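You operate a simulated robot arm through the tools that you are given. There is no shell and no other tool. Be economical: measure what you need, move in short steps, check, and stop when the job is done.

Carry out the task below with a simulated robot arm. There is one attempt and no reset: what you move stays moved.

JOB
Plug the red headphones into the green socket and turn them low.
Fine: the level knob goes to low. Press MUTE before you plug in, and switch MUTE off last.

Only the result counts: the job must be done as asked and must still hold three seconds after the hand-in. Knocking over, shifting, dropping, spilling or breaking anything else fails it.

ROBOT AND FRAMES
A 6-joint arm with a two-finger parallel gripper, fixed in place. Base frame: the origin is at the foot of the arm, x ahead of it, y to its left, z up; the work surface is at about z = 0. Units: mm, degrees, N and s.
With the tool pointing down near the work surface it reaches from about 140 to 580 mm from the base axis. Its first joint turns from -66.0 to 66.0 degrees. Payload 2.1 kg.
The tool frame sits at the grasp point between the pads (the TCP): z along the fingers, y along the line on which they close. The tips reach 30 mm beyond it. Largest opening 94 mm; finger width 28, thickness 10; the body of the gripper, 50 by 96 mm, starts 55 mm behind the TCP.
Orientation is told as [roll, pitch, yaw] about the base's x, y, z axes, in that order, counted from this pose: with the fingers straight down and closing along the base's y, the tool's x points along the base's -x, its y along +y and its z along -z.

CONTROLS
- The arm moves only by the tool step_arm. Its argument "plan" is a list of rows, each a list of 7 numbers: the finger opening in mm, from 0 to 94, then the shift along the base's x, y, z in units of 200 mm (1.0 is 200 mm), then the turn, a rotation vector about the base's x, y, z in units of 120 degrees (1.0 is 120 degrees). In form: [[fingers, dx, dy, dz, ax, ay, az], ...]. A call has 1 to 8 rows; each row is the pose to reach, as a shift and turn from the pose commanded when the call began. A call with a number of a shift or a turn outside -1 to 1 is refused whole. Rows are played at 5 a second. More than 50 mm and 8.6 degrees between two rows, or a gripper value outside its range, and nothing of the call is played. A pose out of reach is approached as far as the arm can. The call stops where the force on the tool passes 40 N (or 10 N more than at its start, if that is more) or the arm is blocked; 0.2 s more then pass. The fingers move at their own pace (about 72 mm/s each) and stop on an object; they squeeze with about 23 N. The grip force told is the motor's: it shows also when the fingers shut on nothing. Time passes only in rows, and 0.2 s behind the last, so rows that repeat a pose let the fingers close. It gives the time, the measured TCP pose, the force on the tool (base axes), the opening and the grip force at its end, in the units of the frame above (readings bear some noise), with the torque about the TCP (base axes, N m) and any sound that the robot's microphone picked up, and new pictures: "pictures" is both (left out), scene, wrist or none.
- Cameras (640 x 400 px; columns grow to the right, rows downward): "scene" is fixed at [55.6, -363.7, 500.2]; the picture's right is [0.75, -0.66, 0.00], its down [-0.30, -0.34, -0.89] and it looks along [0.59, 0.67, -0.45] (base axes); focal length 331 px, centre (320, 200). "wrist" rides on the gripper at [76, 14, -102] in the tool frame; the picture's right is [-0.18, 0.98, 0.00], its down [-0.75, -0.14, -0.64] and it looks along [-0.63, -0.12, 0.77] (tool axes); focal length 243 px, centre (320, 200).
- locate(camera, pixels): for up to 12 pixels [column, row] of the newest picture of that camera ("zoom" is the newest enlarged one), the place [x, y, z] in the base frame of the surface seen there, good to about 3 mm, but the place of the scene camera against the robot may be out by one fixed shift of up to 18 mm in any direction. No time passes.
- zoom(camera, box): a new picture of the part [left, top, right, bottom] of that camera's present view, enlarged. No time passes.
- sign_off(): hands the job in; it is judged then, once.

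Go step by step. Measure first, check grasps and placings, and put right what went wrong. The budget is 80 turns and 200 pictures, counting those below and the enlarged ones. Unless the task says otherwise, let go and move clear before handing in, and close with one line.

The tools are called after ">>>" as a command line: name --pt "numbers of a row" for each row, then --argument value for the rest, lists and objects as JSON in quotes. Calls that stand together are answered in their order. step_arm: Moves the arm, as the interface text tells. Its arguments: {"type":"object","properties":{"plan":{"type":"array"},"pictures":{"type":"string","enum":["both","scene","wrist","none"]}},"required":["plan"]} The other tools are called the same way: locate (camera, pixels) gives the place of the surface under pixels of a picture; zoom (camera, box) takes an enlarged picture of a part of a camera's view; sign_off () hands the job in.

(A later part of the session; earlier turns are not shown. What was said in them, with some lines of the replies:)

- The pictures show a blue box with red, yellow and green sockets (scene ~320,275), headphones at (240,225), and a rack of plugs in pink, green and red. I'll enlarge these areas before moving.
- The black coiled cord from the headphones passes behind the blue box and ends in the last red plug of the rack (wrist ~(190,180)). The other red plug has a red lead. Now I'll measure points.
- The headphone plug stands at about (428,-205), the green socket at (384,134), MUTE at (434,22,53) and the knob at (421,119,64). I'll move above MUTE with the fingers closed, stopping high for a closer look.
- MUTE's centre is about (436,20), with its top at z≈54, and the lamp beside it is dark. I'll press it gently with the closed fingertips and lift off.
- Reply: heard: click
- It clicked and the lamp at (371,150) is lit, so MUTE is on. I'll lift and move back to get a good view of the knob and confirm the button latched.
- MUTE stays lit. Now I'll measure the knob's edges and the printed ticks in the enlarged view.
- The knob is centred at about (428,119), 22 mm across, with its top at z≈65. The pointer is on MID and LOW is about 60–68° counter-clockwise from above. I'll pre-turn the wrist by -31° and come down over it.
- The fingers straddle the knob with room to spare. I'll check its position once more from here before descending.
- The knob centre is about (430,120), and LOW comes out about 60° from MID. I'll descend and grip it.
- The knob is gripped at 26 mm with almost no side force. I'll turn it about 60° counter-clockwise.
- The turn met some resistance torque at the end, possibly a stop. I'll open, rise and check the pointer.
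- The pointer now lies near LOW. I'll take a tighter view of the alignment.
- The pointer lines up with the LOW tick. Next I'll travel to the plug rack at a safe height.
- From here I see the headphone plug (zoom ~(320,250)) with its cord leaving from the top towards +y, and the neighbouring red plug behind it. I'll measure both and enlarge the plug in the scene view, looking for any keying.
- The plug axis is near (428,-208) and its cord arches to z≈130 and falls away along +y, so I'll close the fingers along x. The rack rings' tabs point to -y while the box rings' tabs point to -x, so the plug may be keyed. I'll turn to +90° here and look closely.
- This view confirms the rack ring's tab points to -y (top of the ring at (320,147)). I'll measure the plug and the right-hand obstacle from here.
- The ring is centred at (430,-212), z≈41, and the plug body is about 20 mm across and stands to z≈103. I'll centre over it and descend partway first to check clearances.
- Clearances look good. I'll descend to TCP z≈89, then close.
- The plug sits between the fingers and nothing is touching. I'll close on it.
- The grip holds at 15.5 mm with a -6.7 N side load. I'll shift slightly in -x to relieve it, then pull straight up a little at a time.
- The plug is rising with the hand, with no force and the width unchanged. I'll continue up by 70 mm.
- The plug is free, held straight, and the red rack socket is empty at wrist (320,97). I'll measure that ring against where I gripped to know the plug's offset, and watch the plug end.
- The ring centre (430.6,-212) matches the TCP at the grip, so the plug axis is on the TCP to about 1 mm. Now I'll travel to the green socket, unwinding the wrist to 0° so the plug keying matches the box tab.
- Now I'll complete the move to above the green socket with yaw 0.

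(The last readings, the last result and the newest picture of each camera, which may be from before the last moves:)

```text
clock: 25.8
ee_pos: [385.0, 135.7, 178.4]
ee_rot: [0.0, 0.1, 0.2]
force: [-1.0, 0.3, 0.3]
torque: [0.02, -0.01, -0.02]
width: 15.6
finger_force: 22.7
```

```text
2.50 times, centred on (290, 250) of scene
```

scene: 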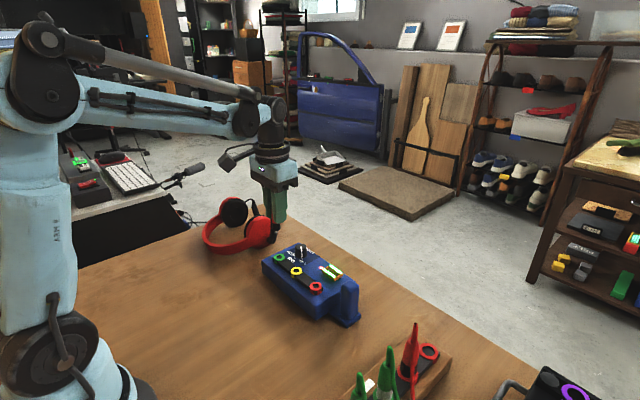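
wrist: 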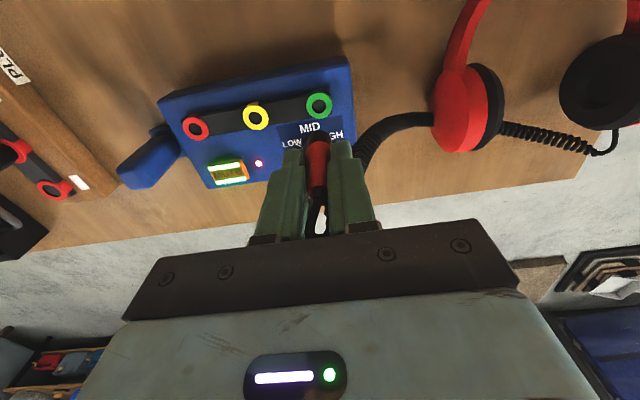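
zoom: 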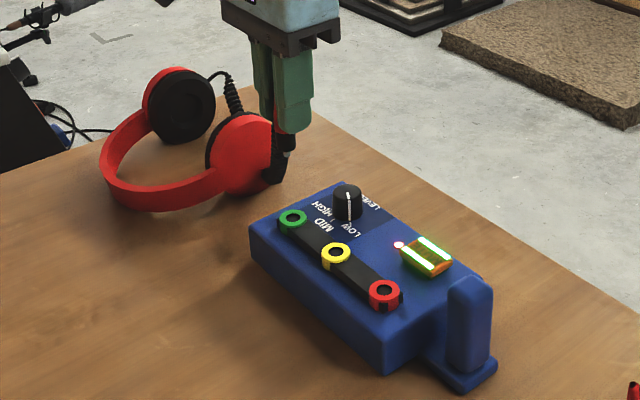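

The plug hangs above the box and the cord falls clear on the +y side. I'll measure the green ring precisely from here.

>>> locate --camera "wrist" --pixels '[[308.5, 107], [330, 104], [318, 96.5], [320.5, 115.5], [319, 106], [310, 113], [328, 98], [319, 131], [318, 150]]'

```text
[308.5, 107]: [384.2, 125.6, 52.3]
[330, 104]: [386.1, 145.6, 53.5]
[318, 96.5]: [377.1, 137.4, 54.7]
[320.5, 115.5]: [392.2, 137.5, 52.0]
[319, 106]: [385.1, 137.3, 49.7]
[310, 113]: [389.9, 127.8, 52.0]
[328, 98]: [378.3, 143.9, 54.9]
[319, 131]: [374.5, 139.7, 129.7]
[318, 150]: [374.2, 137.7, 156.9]
```

The ring centre is (384.8,135) and both the ring and the plug tip fall on the tool-axis column ≈319–320, so it's aligned to about 1 mm. I'll descend to just above entry and check.

>>> step_arm --pt "10 0 -0.002 -0.1 0 0 0" --pt "10 0 -0.002 -0.18 0 0 0" --pt "10 0 -0.002 -0.23 0 0 0" --pt "10 0 -0.002 -0.25 0 0 0" --pt "10 0 -0.002 -0.25 0 0 0"

>>> zoom --camera "wrist" --box '[260, 60, 380, 200]'

>>> zoom --camera "scene" --box '[230, 190, 350, 310]'

```text
clock: 27.0
ee_pos: [385.4, 134.7, 128.2]
ee_rot: [0.1, 0.0, 0.1]
force: [0.5, -0.3, 0.3]
torque: [0.0, 0.0, 0.0]
width: 15.7
finger_force: 23.1
```

scene: 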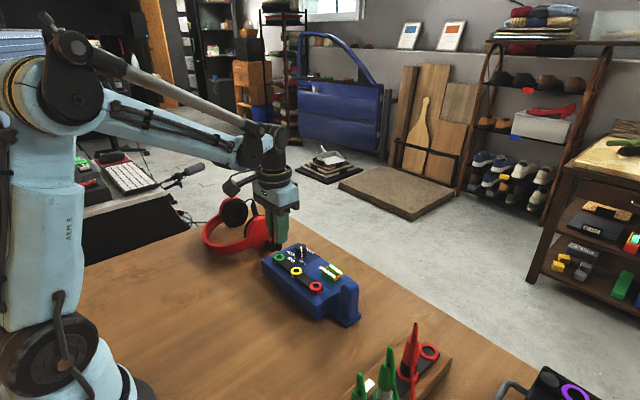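
wrist: 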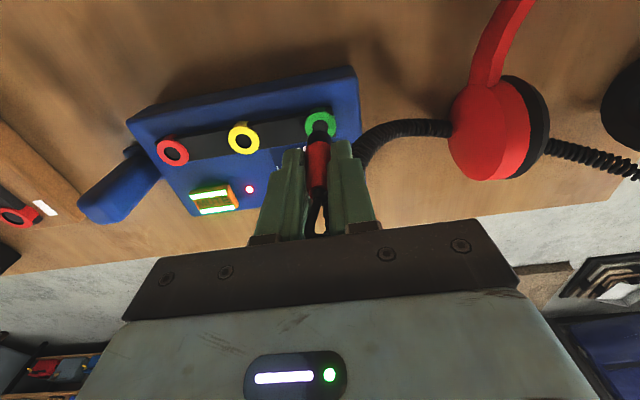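

```text
2.86 times, centred on (320, 130) of wrist
```

zoom: 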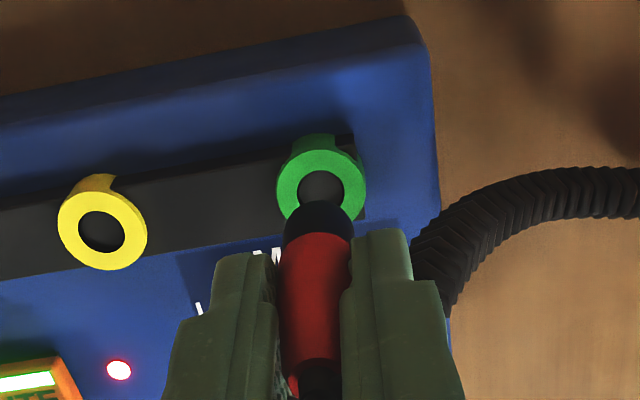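

```text
3.33 times, centred on (290, 250) of scene
```

zoom: 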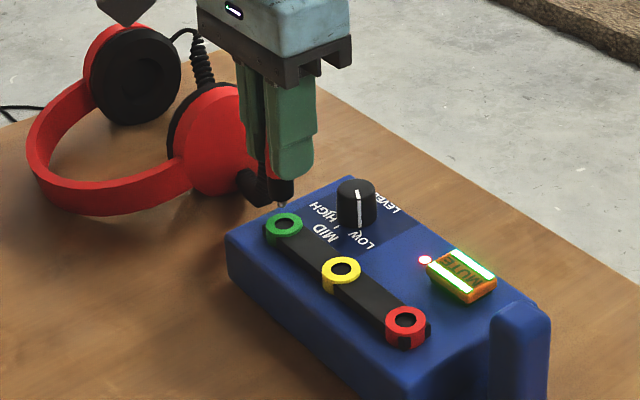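

The plug is upright just above the green ring, with a thin contact pin below. I'll re-measure the ring from this closer view before insertion.

>>> locate --camera "wrist" --pixels '[[306, 125], [334.5, 123], [312, 117], [328, 115], [308, 131], [320, 114], [333, 130]]'

>>> zoom --camera "scene" --box '[260, 230, 310, 275]'

```text
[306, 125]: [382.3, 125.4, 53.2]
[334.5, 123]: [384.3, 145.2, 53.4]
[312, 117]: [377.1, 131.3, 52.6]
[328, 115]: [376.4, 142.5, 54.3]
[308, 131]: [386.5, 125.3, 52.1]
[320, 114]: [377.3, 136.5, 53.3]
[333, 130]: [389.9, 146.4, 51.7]
```

```text
8.89 times, centred on (285, 252) of scene
```

zoom: 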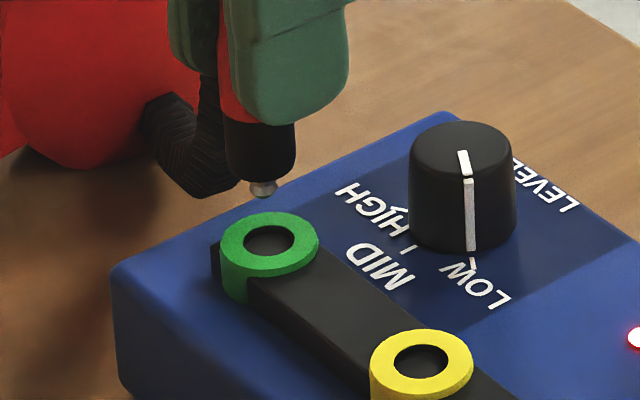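

The ring centre (385.2,135.5) matches the TCP within a millimetre, and the plug's metal tip is directly above the hole. I'll insert slowly, watching the force.

>>> step_arm --pt "10 0 0.003 -0.04 0 0 0" --pt "10 0 0.003 -0.07 0 0 0" --pt "10 0 0.003 -0.09 0 0 0" --pt "10 0 0.003 -0.105 0 0 0" --pt "10 0 0.003 -0.12 0 0 0"

>>> zoom --camera "scene" --box '[250, 220, 320, 280]'

```text
clock: 28.2
ee_pos: [385.4, 135.1, 105.3]
ee_rot: [0.1, -0.1, 0.1]
force: [-1.1, 0.2, 20.2]
torque: [0.01, 0.07, -0.02]
width: 15.7
finger_force: 22.5
```

scene: 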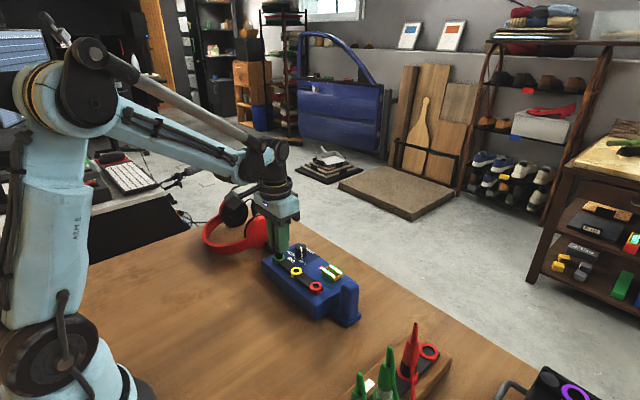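
wrist: 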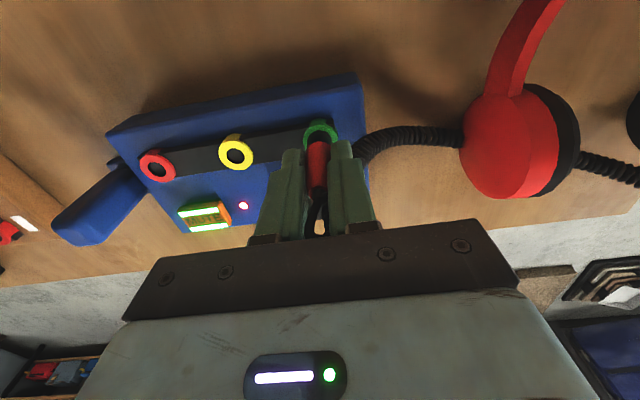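

```text
6.67 times, centred on (285, 250) of scene
```

zoom: 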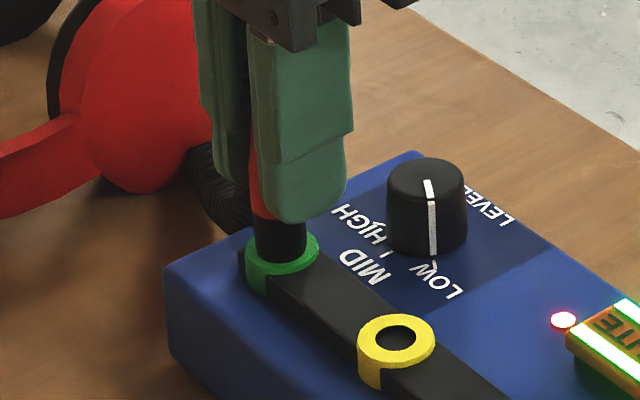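

There's 20 N of resistance at z=105.3, while the seated height by the rack's geometry would be about 101–102. The sleeve has reached the ring, so I'll push a little further and watch.

>>> step_arm --pt "10 0 0 -0.007 0 0 0" --pt "10 0 0 -0.014 0 0 0" --pt "10 0 0 -0.014 0 0 0"

>>> zoom --camera "scene" --box '[250, 220, 320, 280]'

>>> zoom --camera "wrist" --box '[270, 100, 370, 200]'

```text
clock: 29.0
ee_pos: [385.3, 135.0, 101.0]
ee_rot: [0.1, 0.0, 0.1]
force: [-1.1, -0.8, 16.2]
torque: [-0.01, 0.01, -0.01]
width: 15.9
finger_force: 23.1
```

scene: 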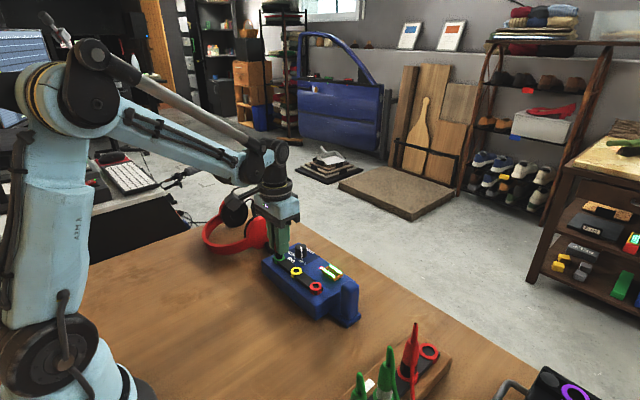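
wrist: 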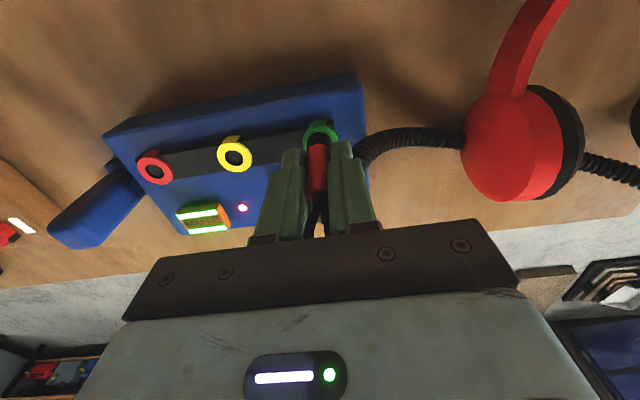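

```text
6.67 times, centred on (285, 250) of scene
```

zoom: 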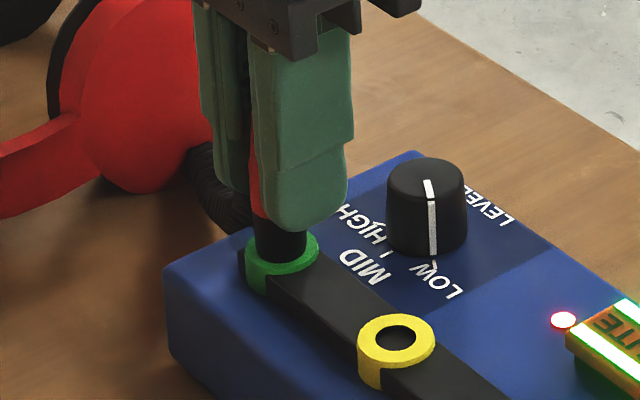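

```text
4.00 times, centred on (320, 150) of wrist
```

zoom: 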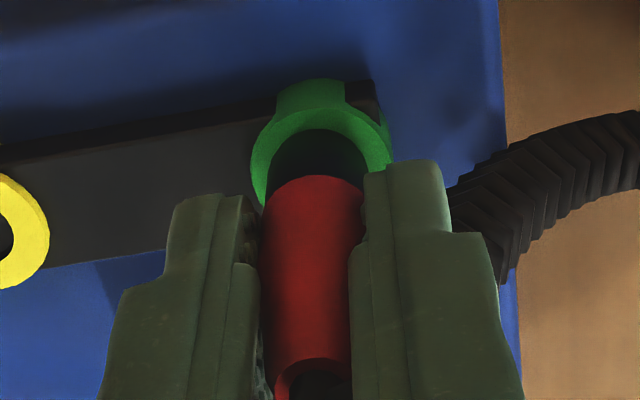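

It sank 4 mm along with the fingers and the force is falling, so the plug is going in. I'll press on to find the stop.

>>> step_arm --pt "10 0 0 -0.007 0 0 0" --pt "10 0 0 -0.014 0 0 0" --pt "10 0 0 -0.02 0 0 0" --pt "10 0 0 -0.02 0 0 0"

>>> zoom --camera "scene" --box '[250, 220, 320, 280]'

>>> zoom --camera "wrist" --box '[270, 100, 370, 200]'

```text
clock: 30.0
ee_pos: [385.4, 134.1, 98.1]
ee_rot: [0.0, 0.0, 0.1]
force: [2.1, -8.3, 15.0]
torque: [-0.17, -0.04, 0.0]
width: 15.5
finger_force: 22.6
```

scene: 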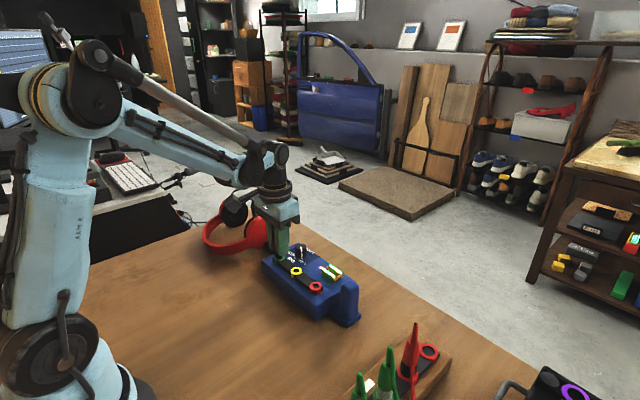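
wrist: 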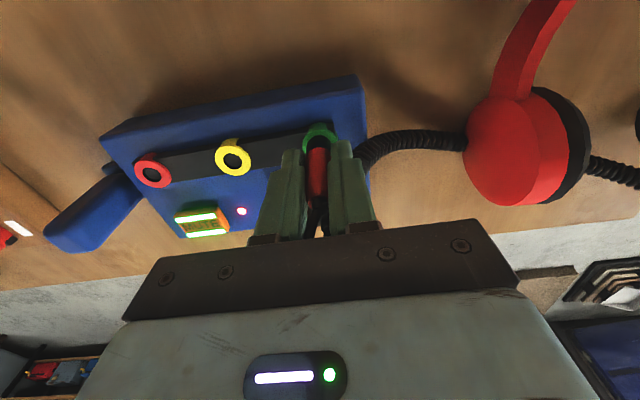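

```text
6.67 times, centred on (285, 250) of scene
```

zoom: 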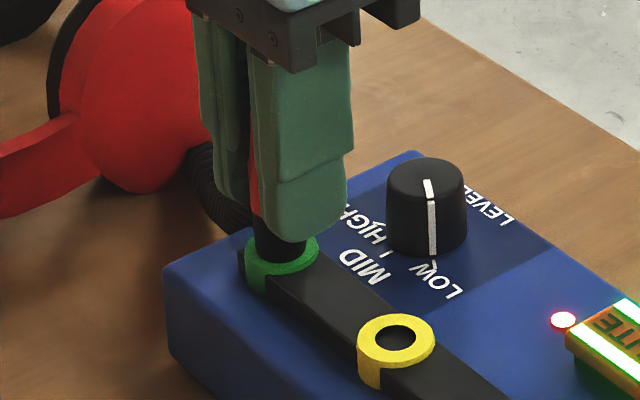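

```text
4.00 times, centred on (320, 150) of wrist
```

zoom: 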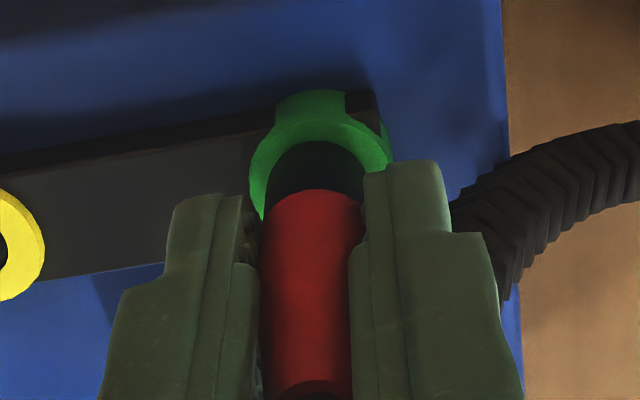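

The red/black edge slid about 3 mm relative to the fingers on this last push, so the plug bottomed at TCP≈101, which matches the seated depth from the rack. I'll open gently and inspect.

>>> step_arm --pt "10 0 0.004 0.02 0 0 0" --pt "24 0 0.004 0.02 0 0 0" --pt "36 0 0.004 0.02 0 0 0" --pt "36 0 0.004 0.02 0 0 0"

>>> zoom --camera "scene" --box '[250, 220, 320, 280]'

>>> zoom --camera "wrist" --box '[270, 100, 370, 240]'

```text
clock: 31.0
ee_pos: [387.0, 135.9, 102.0]
ee_rot: [0.0, 0.1, 0.2]
force: [-0.3, -0.6, 0.1]
torque: [-0.02, 0.0, -0.05]
width: 36.0
finger_force: 0.1
```

scene: 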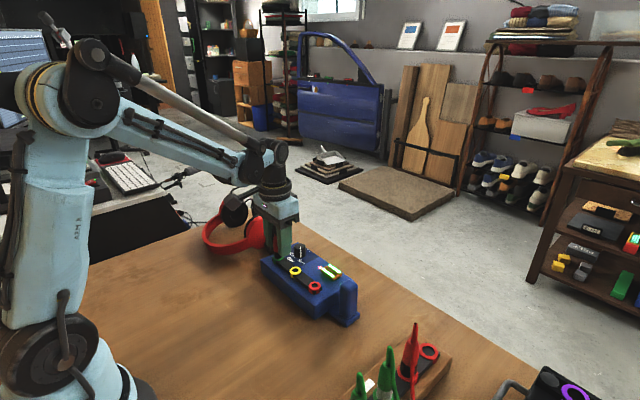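
wrist: 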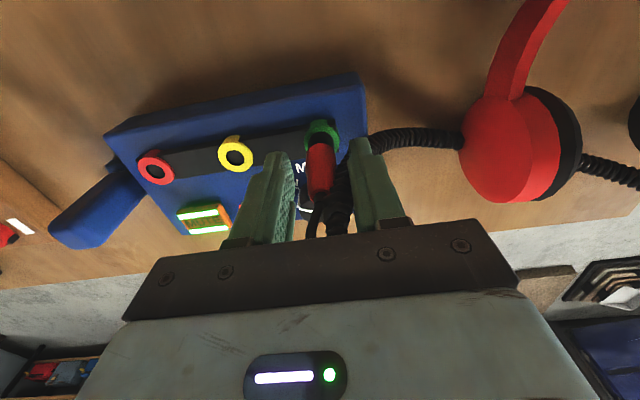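

```text
6.67 times, centred on (285, 250) of scene
```

zoom: 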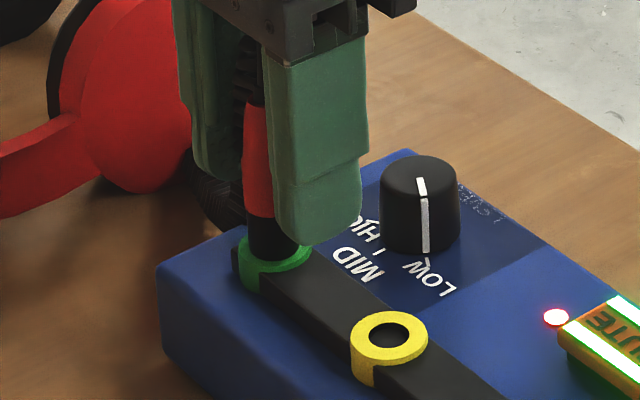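

```text
2.86 times, centred on (320, 170) of wrist
```

zoom: 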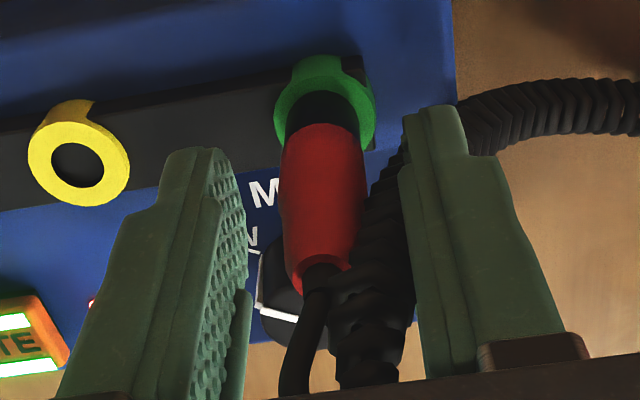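

The hand is free and the plug stands upright in the green ring. I'll measure the plug's top and ring heights to compare with the rack, and check whether the box moved.

>>> locate --camera "zoom" --pixels '[[318, 262], [322, 245], [322, 200], [322, 140], [320, 125], [322, 105], [285, 110], [370, 110], [78, 130], [320, 75]]'

>>> locate --camera "scene" --pixels '[[295, 271], [315, 287], [334, 267], [276, 252], [277, 240], [345, 323]]'

```text
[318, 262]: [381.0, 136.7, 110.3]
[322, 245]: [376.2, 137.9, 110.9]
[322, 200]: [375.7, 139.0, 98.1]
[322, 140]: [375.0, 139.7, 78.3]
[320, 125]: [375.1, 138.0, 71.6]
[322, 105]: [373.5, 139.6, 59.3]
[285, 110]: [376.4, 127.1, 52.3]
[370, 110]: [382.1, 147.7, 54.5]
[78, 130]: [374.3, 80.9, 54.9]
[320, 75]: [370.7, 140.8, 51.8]
```

```text
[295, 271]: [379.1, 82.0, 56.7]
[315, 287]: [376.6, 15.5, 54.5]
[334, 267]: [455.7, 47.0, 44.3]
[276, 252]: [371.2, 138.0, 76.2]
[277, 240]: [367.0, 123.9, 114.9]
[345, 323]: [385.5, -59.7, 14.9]
```

The plug's top is at z≈112 over a ring at 53, which is at least as deep as in the rack, so it is seated. The box seems to have moved only about 2 mm. Now I'll lift straight up slowly, minding the cord by the right finger.

>>> step_arm --pt "40 0 0 0.03 0 0 0" --pt "40 0 0 0.07 0 0 0" --pt "40 0 0 0.12 0 0 0" --pt "40 0 0 0.18 0 0 0"

>>> zoom --camera "scene" --box '[200, 180, 370, 330]'

```text
clock: 32.0
ee_pos: [387.0, 136.4, 137.2]
ee_rot: [0.1, 0.0, 0.1]
force: [0.5, 0.0, 0.3]
torque: [0.02, 0.04, -0.04]
width: 39.7
finger_force: 0.0
```

scene: 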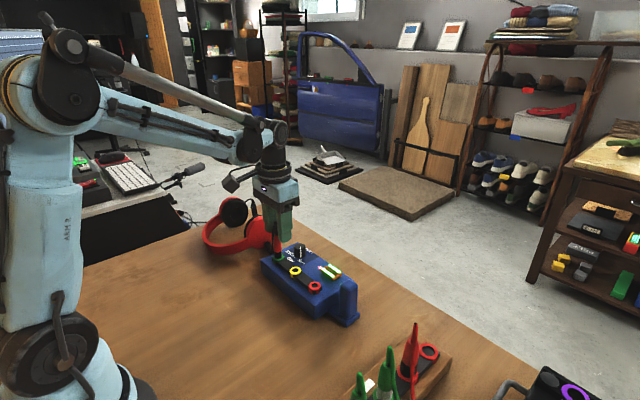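
wrist: 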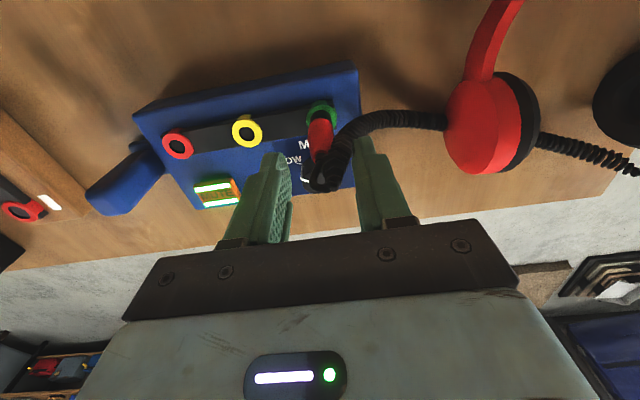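

```text
2.67 times, centred on (285, 255) of scene
```

zoom: 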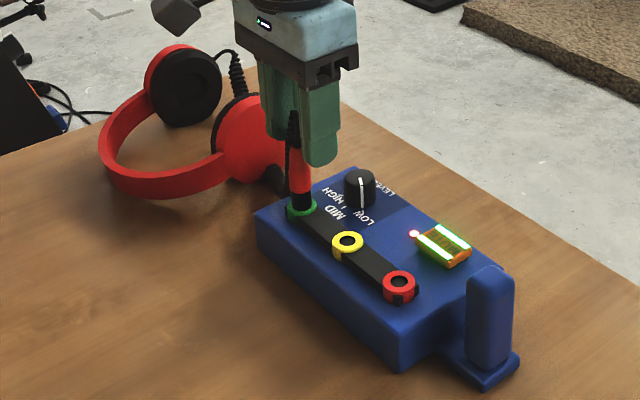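

No load on lifting. I'll continue straight up until clear of the cord.

>>> step_arm --pt "44 0 0 0.1 0 0 0" --pt "44 0 0 0.2 0 0 0" --pt "44 0 0 0.3 0 0 0" --pt "44 0 0 0.3 0 0 0"

>>> zoom --camera "wrist" --box '[150, 40, 430, 215]'

>>> zoom --camera "scene" --box '[230, 200, 370, 330]'

```text
clock: 33.0
ee_pos: [386.1, 135.7, 197.3]
ee_rot: [0.1, 0.0, 0.0]
force: [0.1, -0.2, 0.0]
torque: [0.02, -0.04, 0.01]
width: 43.9
finger_force: 0.0
```

scene: 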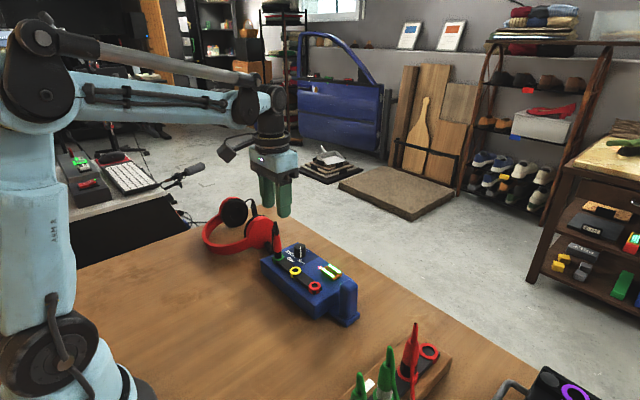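
wrist: 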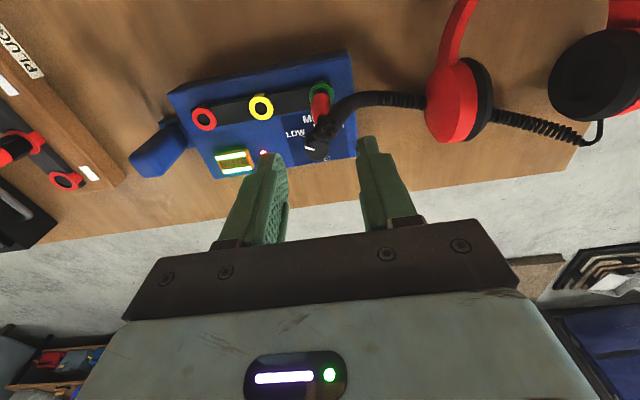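

```text
2.29 times, centred on (290, 128) of wrist
```

zoom: 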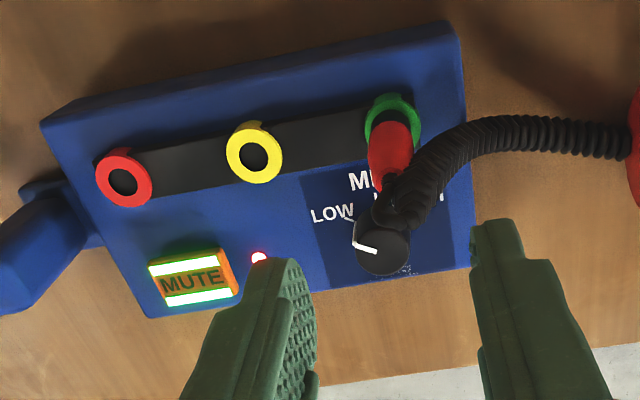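

```text
3.08 times, centred on (300, 265) of scene
```

zoom: 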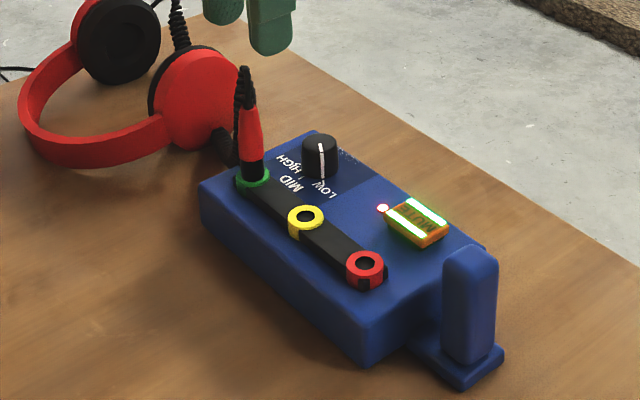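

The plug is in the green socket, the knob still points to LOW and MUTE is lit. I'll re-measure the button before pressing it off.

>>> locate --camera "wrist" --pixels '[[234, 163], [218, 157], [252, 161], [232, 154], [236, 170], [261, 108], [204, 119], [322, 90]]'

```text
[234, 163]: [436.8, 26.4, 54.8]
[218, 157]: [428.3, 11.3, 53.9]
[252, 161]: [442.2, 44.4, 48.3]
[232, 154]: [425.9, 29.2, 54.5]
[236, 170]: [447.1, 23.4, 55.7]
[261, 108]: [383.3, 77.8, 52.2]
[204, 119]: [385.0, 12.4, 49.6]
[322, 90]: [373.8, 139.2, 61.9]
```

MUTE is now at about (437,23). I'll cross over high with the fingers closed and then come down to just above it.

>>> step_arm --pt "0 0.06 -0.14 0 0 0 0" --pt "0 0.12 -0.28 0 0 0 0" --pt "0 0.19 -0.42 0 0 0 0" --pt "0 0.255 -0.565 0 0 0 0" --pt "0 0.255 -0.565 -0.2 0 0 0" --pt "0 0.255 -0.565 -0.4 0 0 0" --pt "0 0.255 -0.565 -0.5 0 0 0" --pt "0 0.255 -0.565 -0.5 0 0 0"

```text
clock: 34.8
ee_pos: [437.2, 22.9, 96.4]
ee_rot: [0.0, 0.0, 0.1]
force: [-0.5, 1.1, -0.5]
torque: [0.02, 0.02, 0.01]
width: 0.2
finger_force: 23.0
```

scene: 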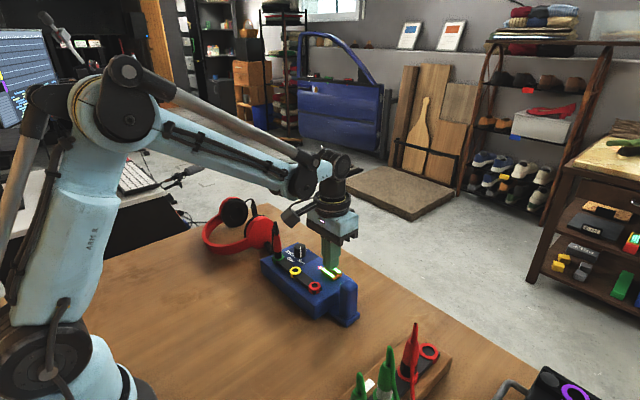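
wrist: 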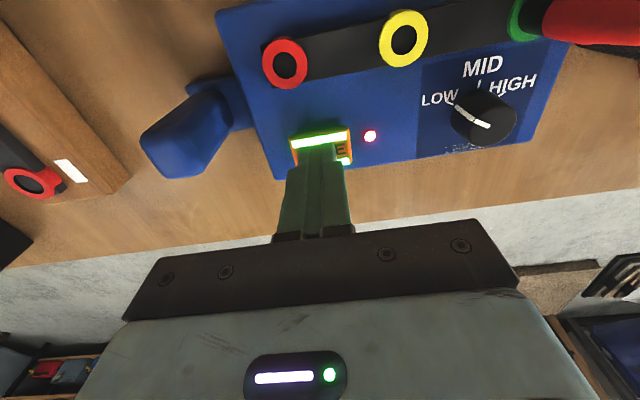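

The tips are over MUTE and the lamp at (370,136) is still on. I'll press down, then lift.

>>> step_arm --pt "0 0 0 -0.04 0 0 0" --pt "0 0 0 -0.06 0 0 0" --pt "0 0 0 -0.07 0 0 0" --pt "0 0 0 -0.08 0 0 0" --pt "0 0 0 -0.09 0 0 0" --pictures "wrist"

```text
clock: 36.0
ee_pos: [436.0, 22.0, 78.6]
ee_rot: [0.1, 0.0, 0.1]
force: [-0.3, -1.2, 4.8]
torque: [-0.03, 0.03, 0.0]
width: 0.0
finger_force: 23.0
heard: click
```

wrist: 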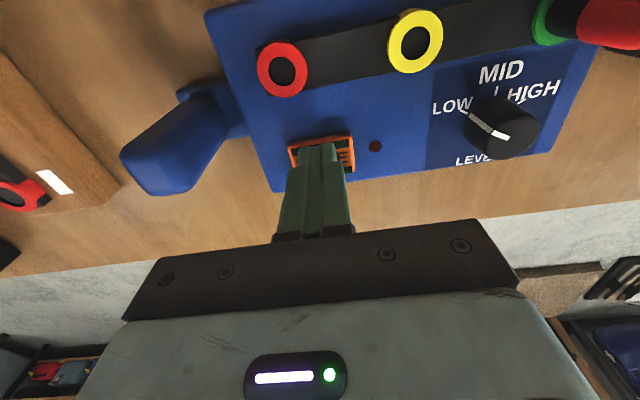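

It clicked and the lamp went dark. I'll lift clear and verify the final state.

>>> step_arm --pt "0 0 0 0.08 0 0 0" --pt "0 0 0 0.25 0 0 0" --pt "0 0 0 0.45 0 0 0" --pt "0 -0.15 0 0.6 0 0 0" --pt "0 -0.3 0 0.65 0 0 0" --pt "0 -0.3 0 0.65 0 0 0"

>>> zoom --camera "scene" --box '[200, 190, 370, 330]'

>>> zoom --camera "wrist" --box '[240, 40, 460, 180]'

```text
clock: 37.4
ee_pos: [376.9, 21.9, 210.1]
ee_rot: [0.2, 0.0, 0.1]
force: [-0.2, -0.5, 0.6]
torque: [-0.02, 0.02, 0.0]
width: 0.1
finger_force: 22.7
```

scene: 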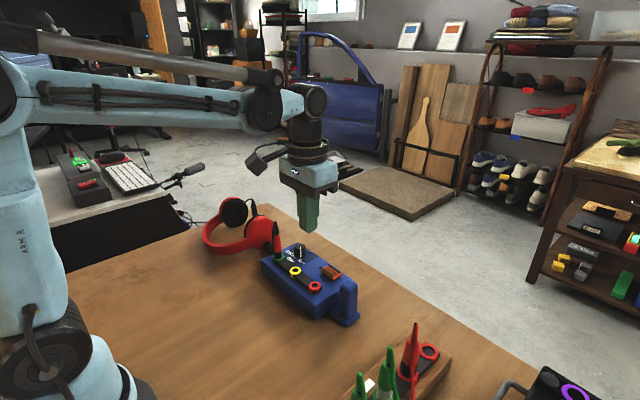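
wrist: 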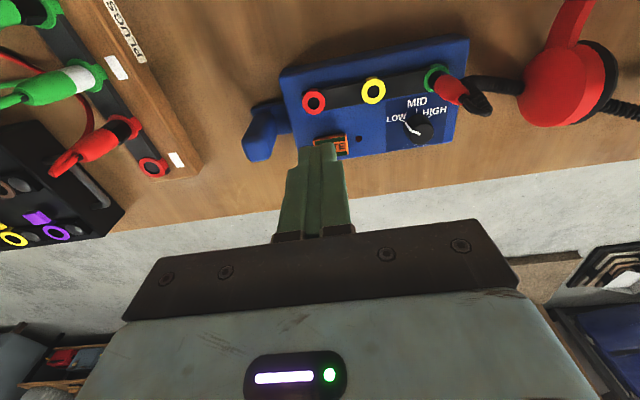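

```text
2.86 times, centred on (285, 260) of scene
```

zoom: 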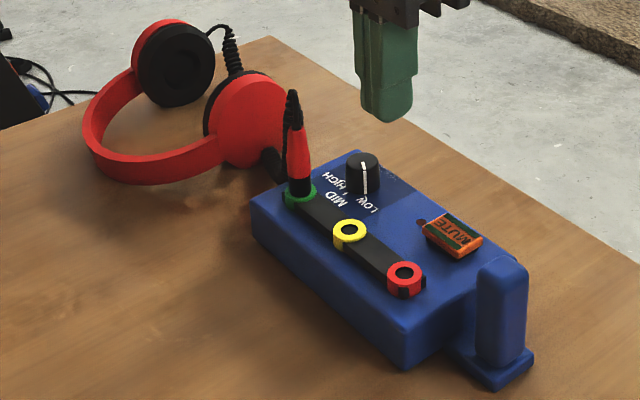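

```text
2.86 times, centred on (350, 110) of wrist
```

zoom: 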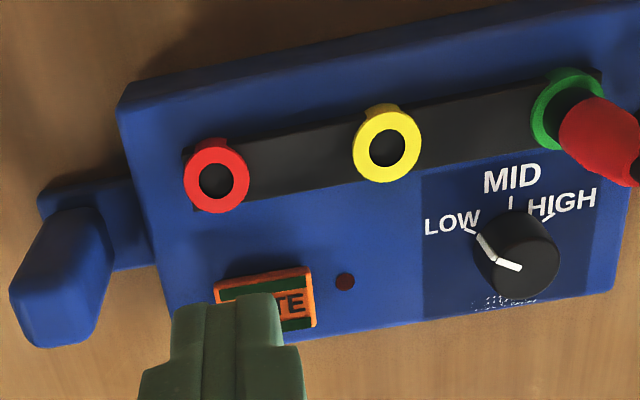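

The plug is seated in the green ring, the knob points to LOW, the MUTE lamp is off, and the arm is clear. I'm handing in.

>>> sign_off

```text
The job is handed in.
```

I plugged the red headphones into the green socket with MUTE on, turned the level knob to LOW beforehand, and switched MUTE off last. The blue box slid about 3 mm while I was plugging in; nothing else looked disturbed.
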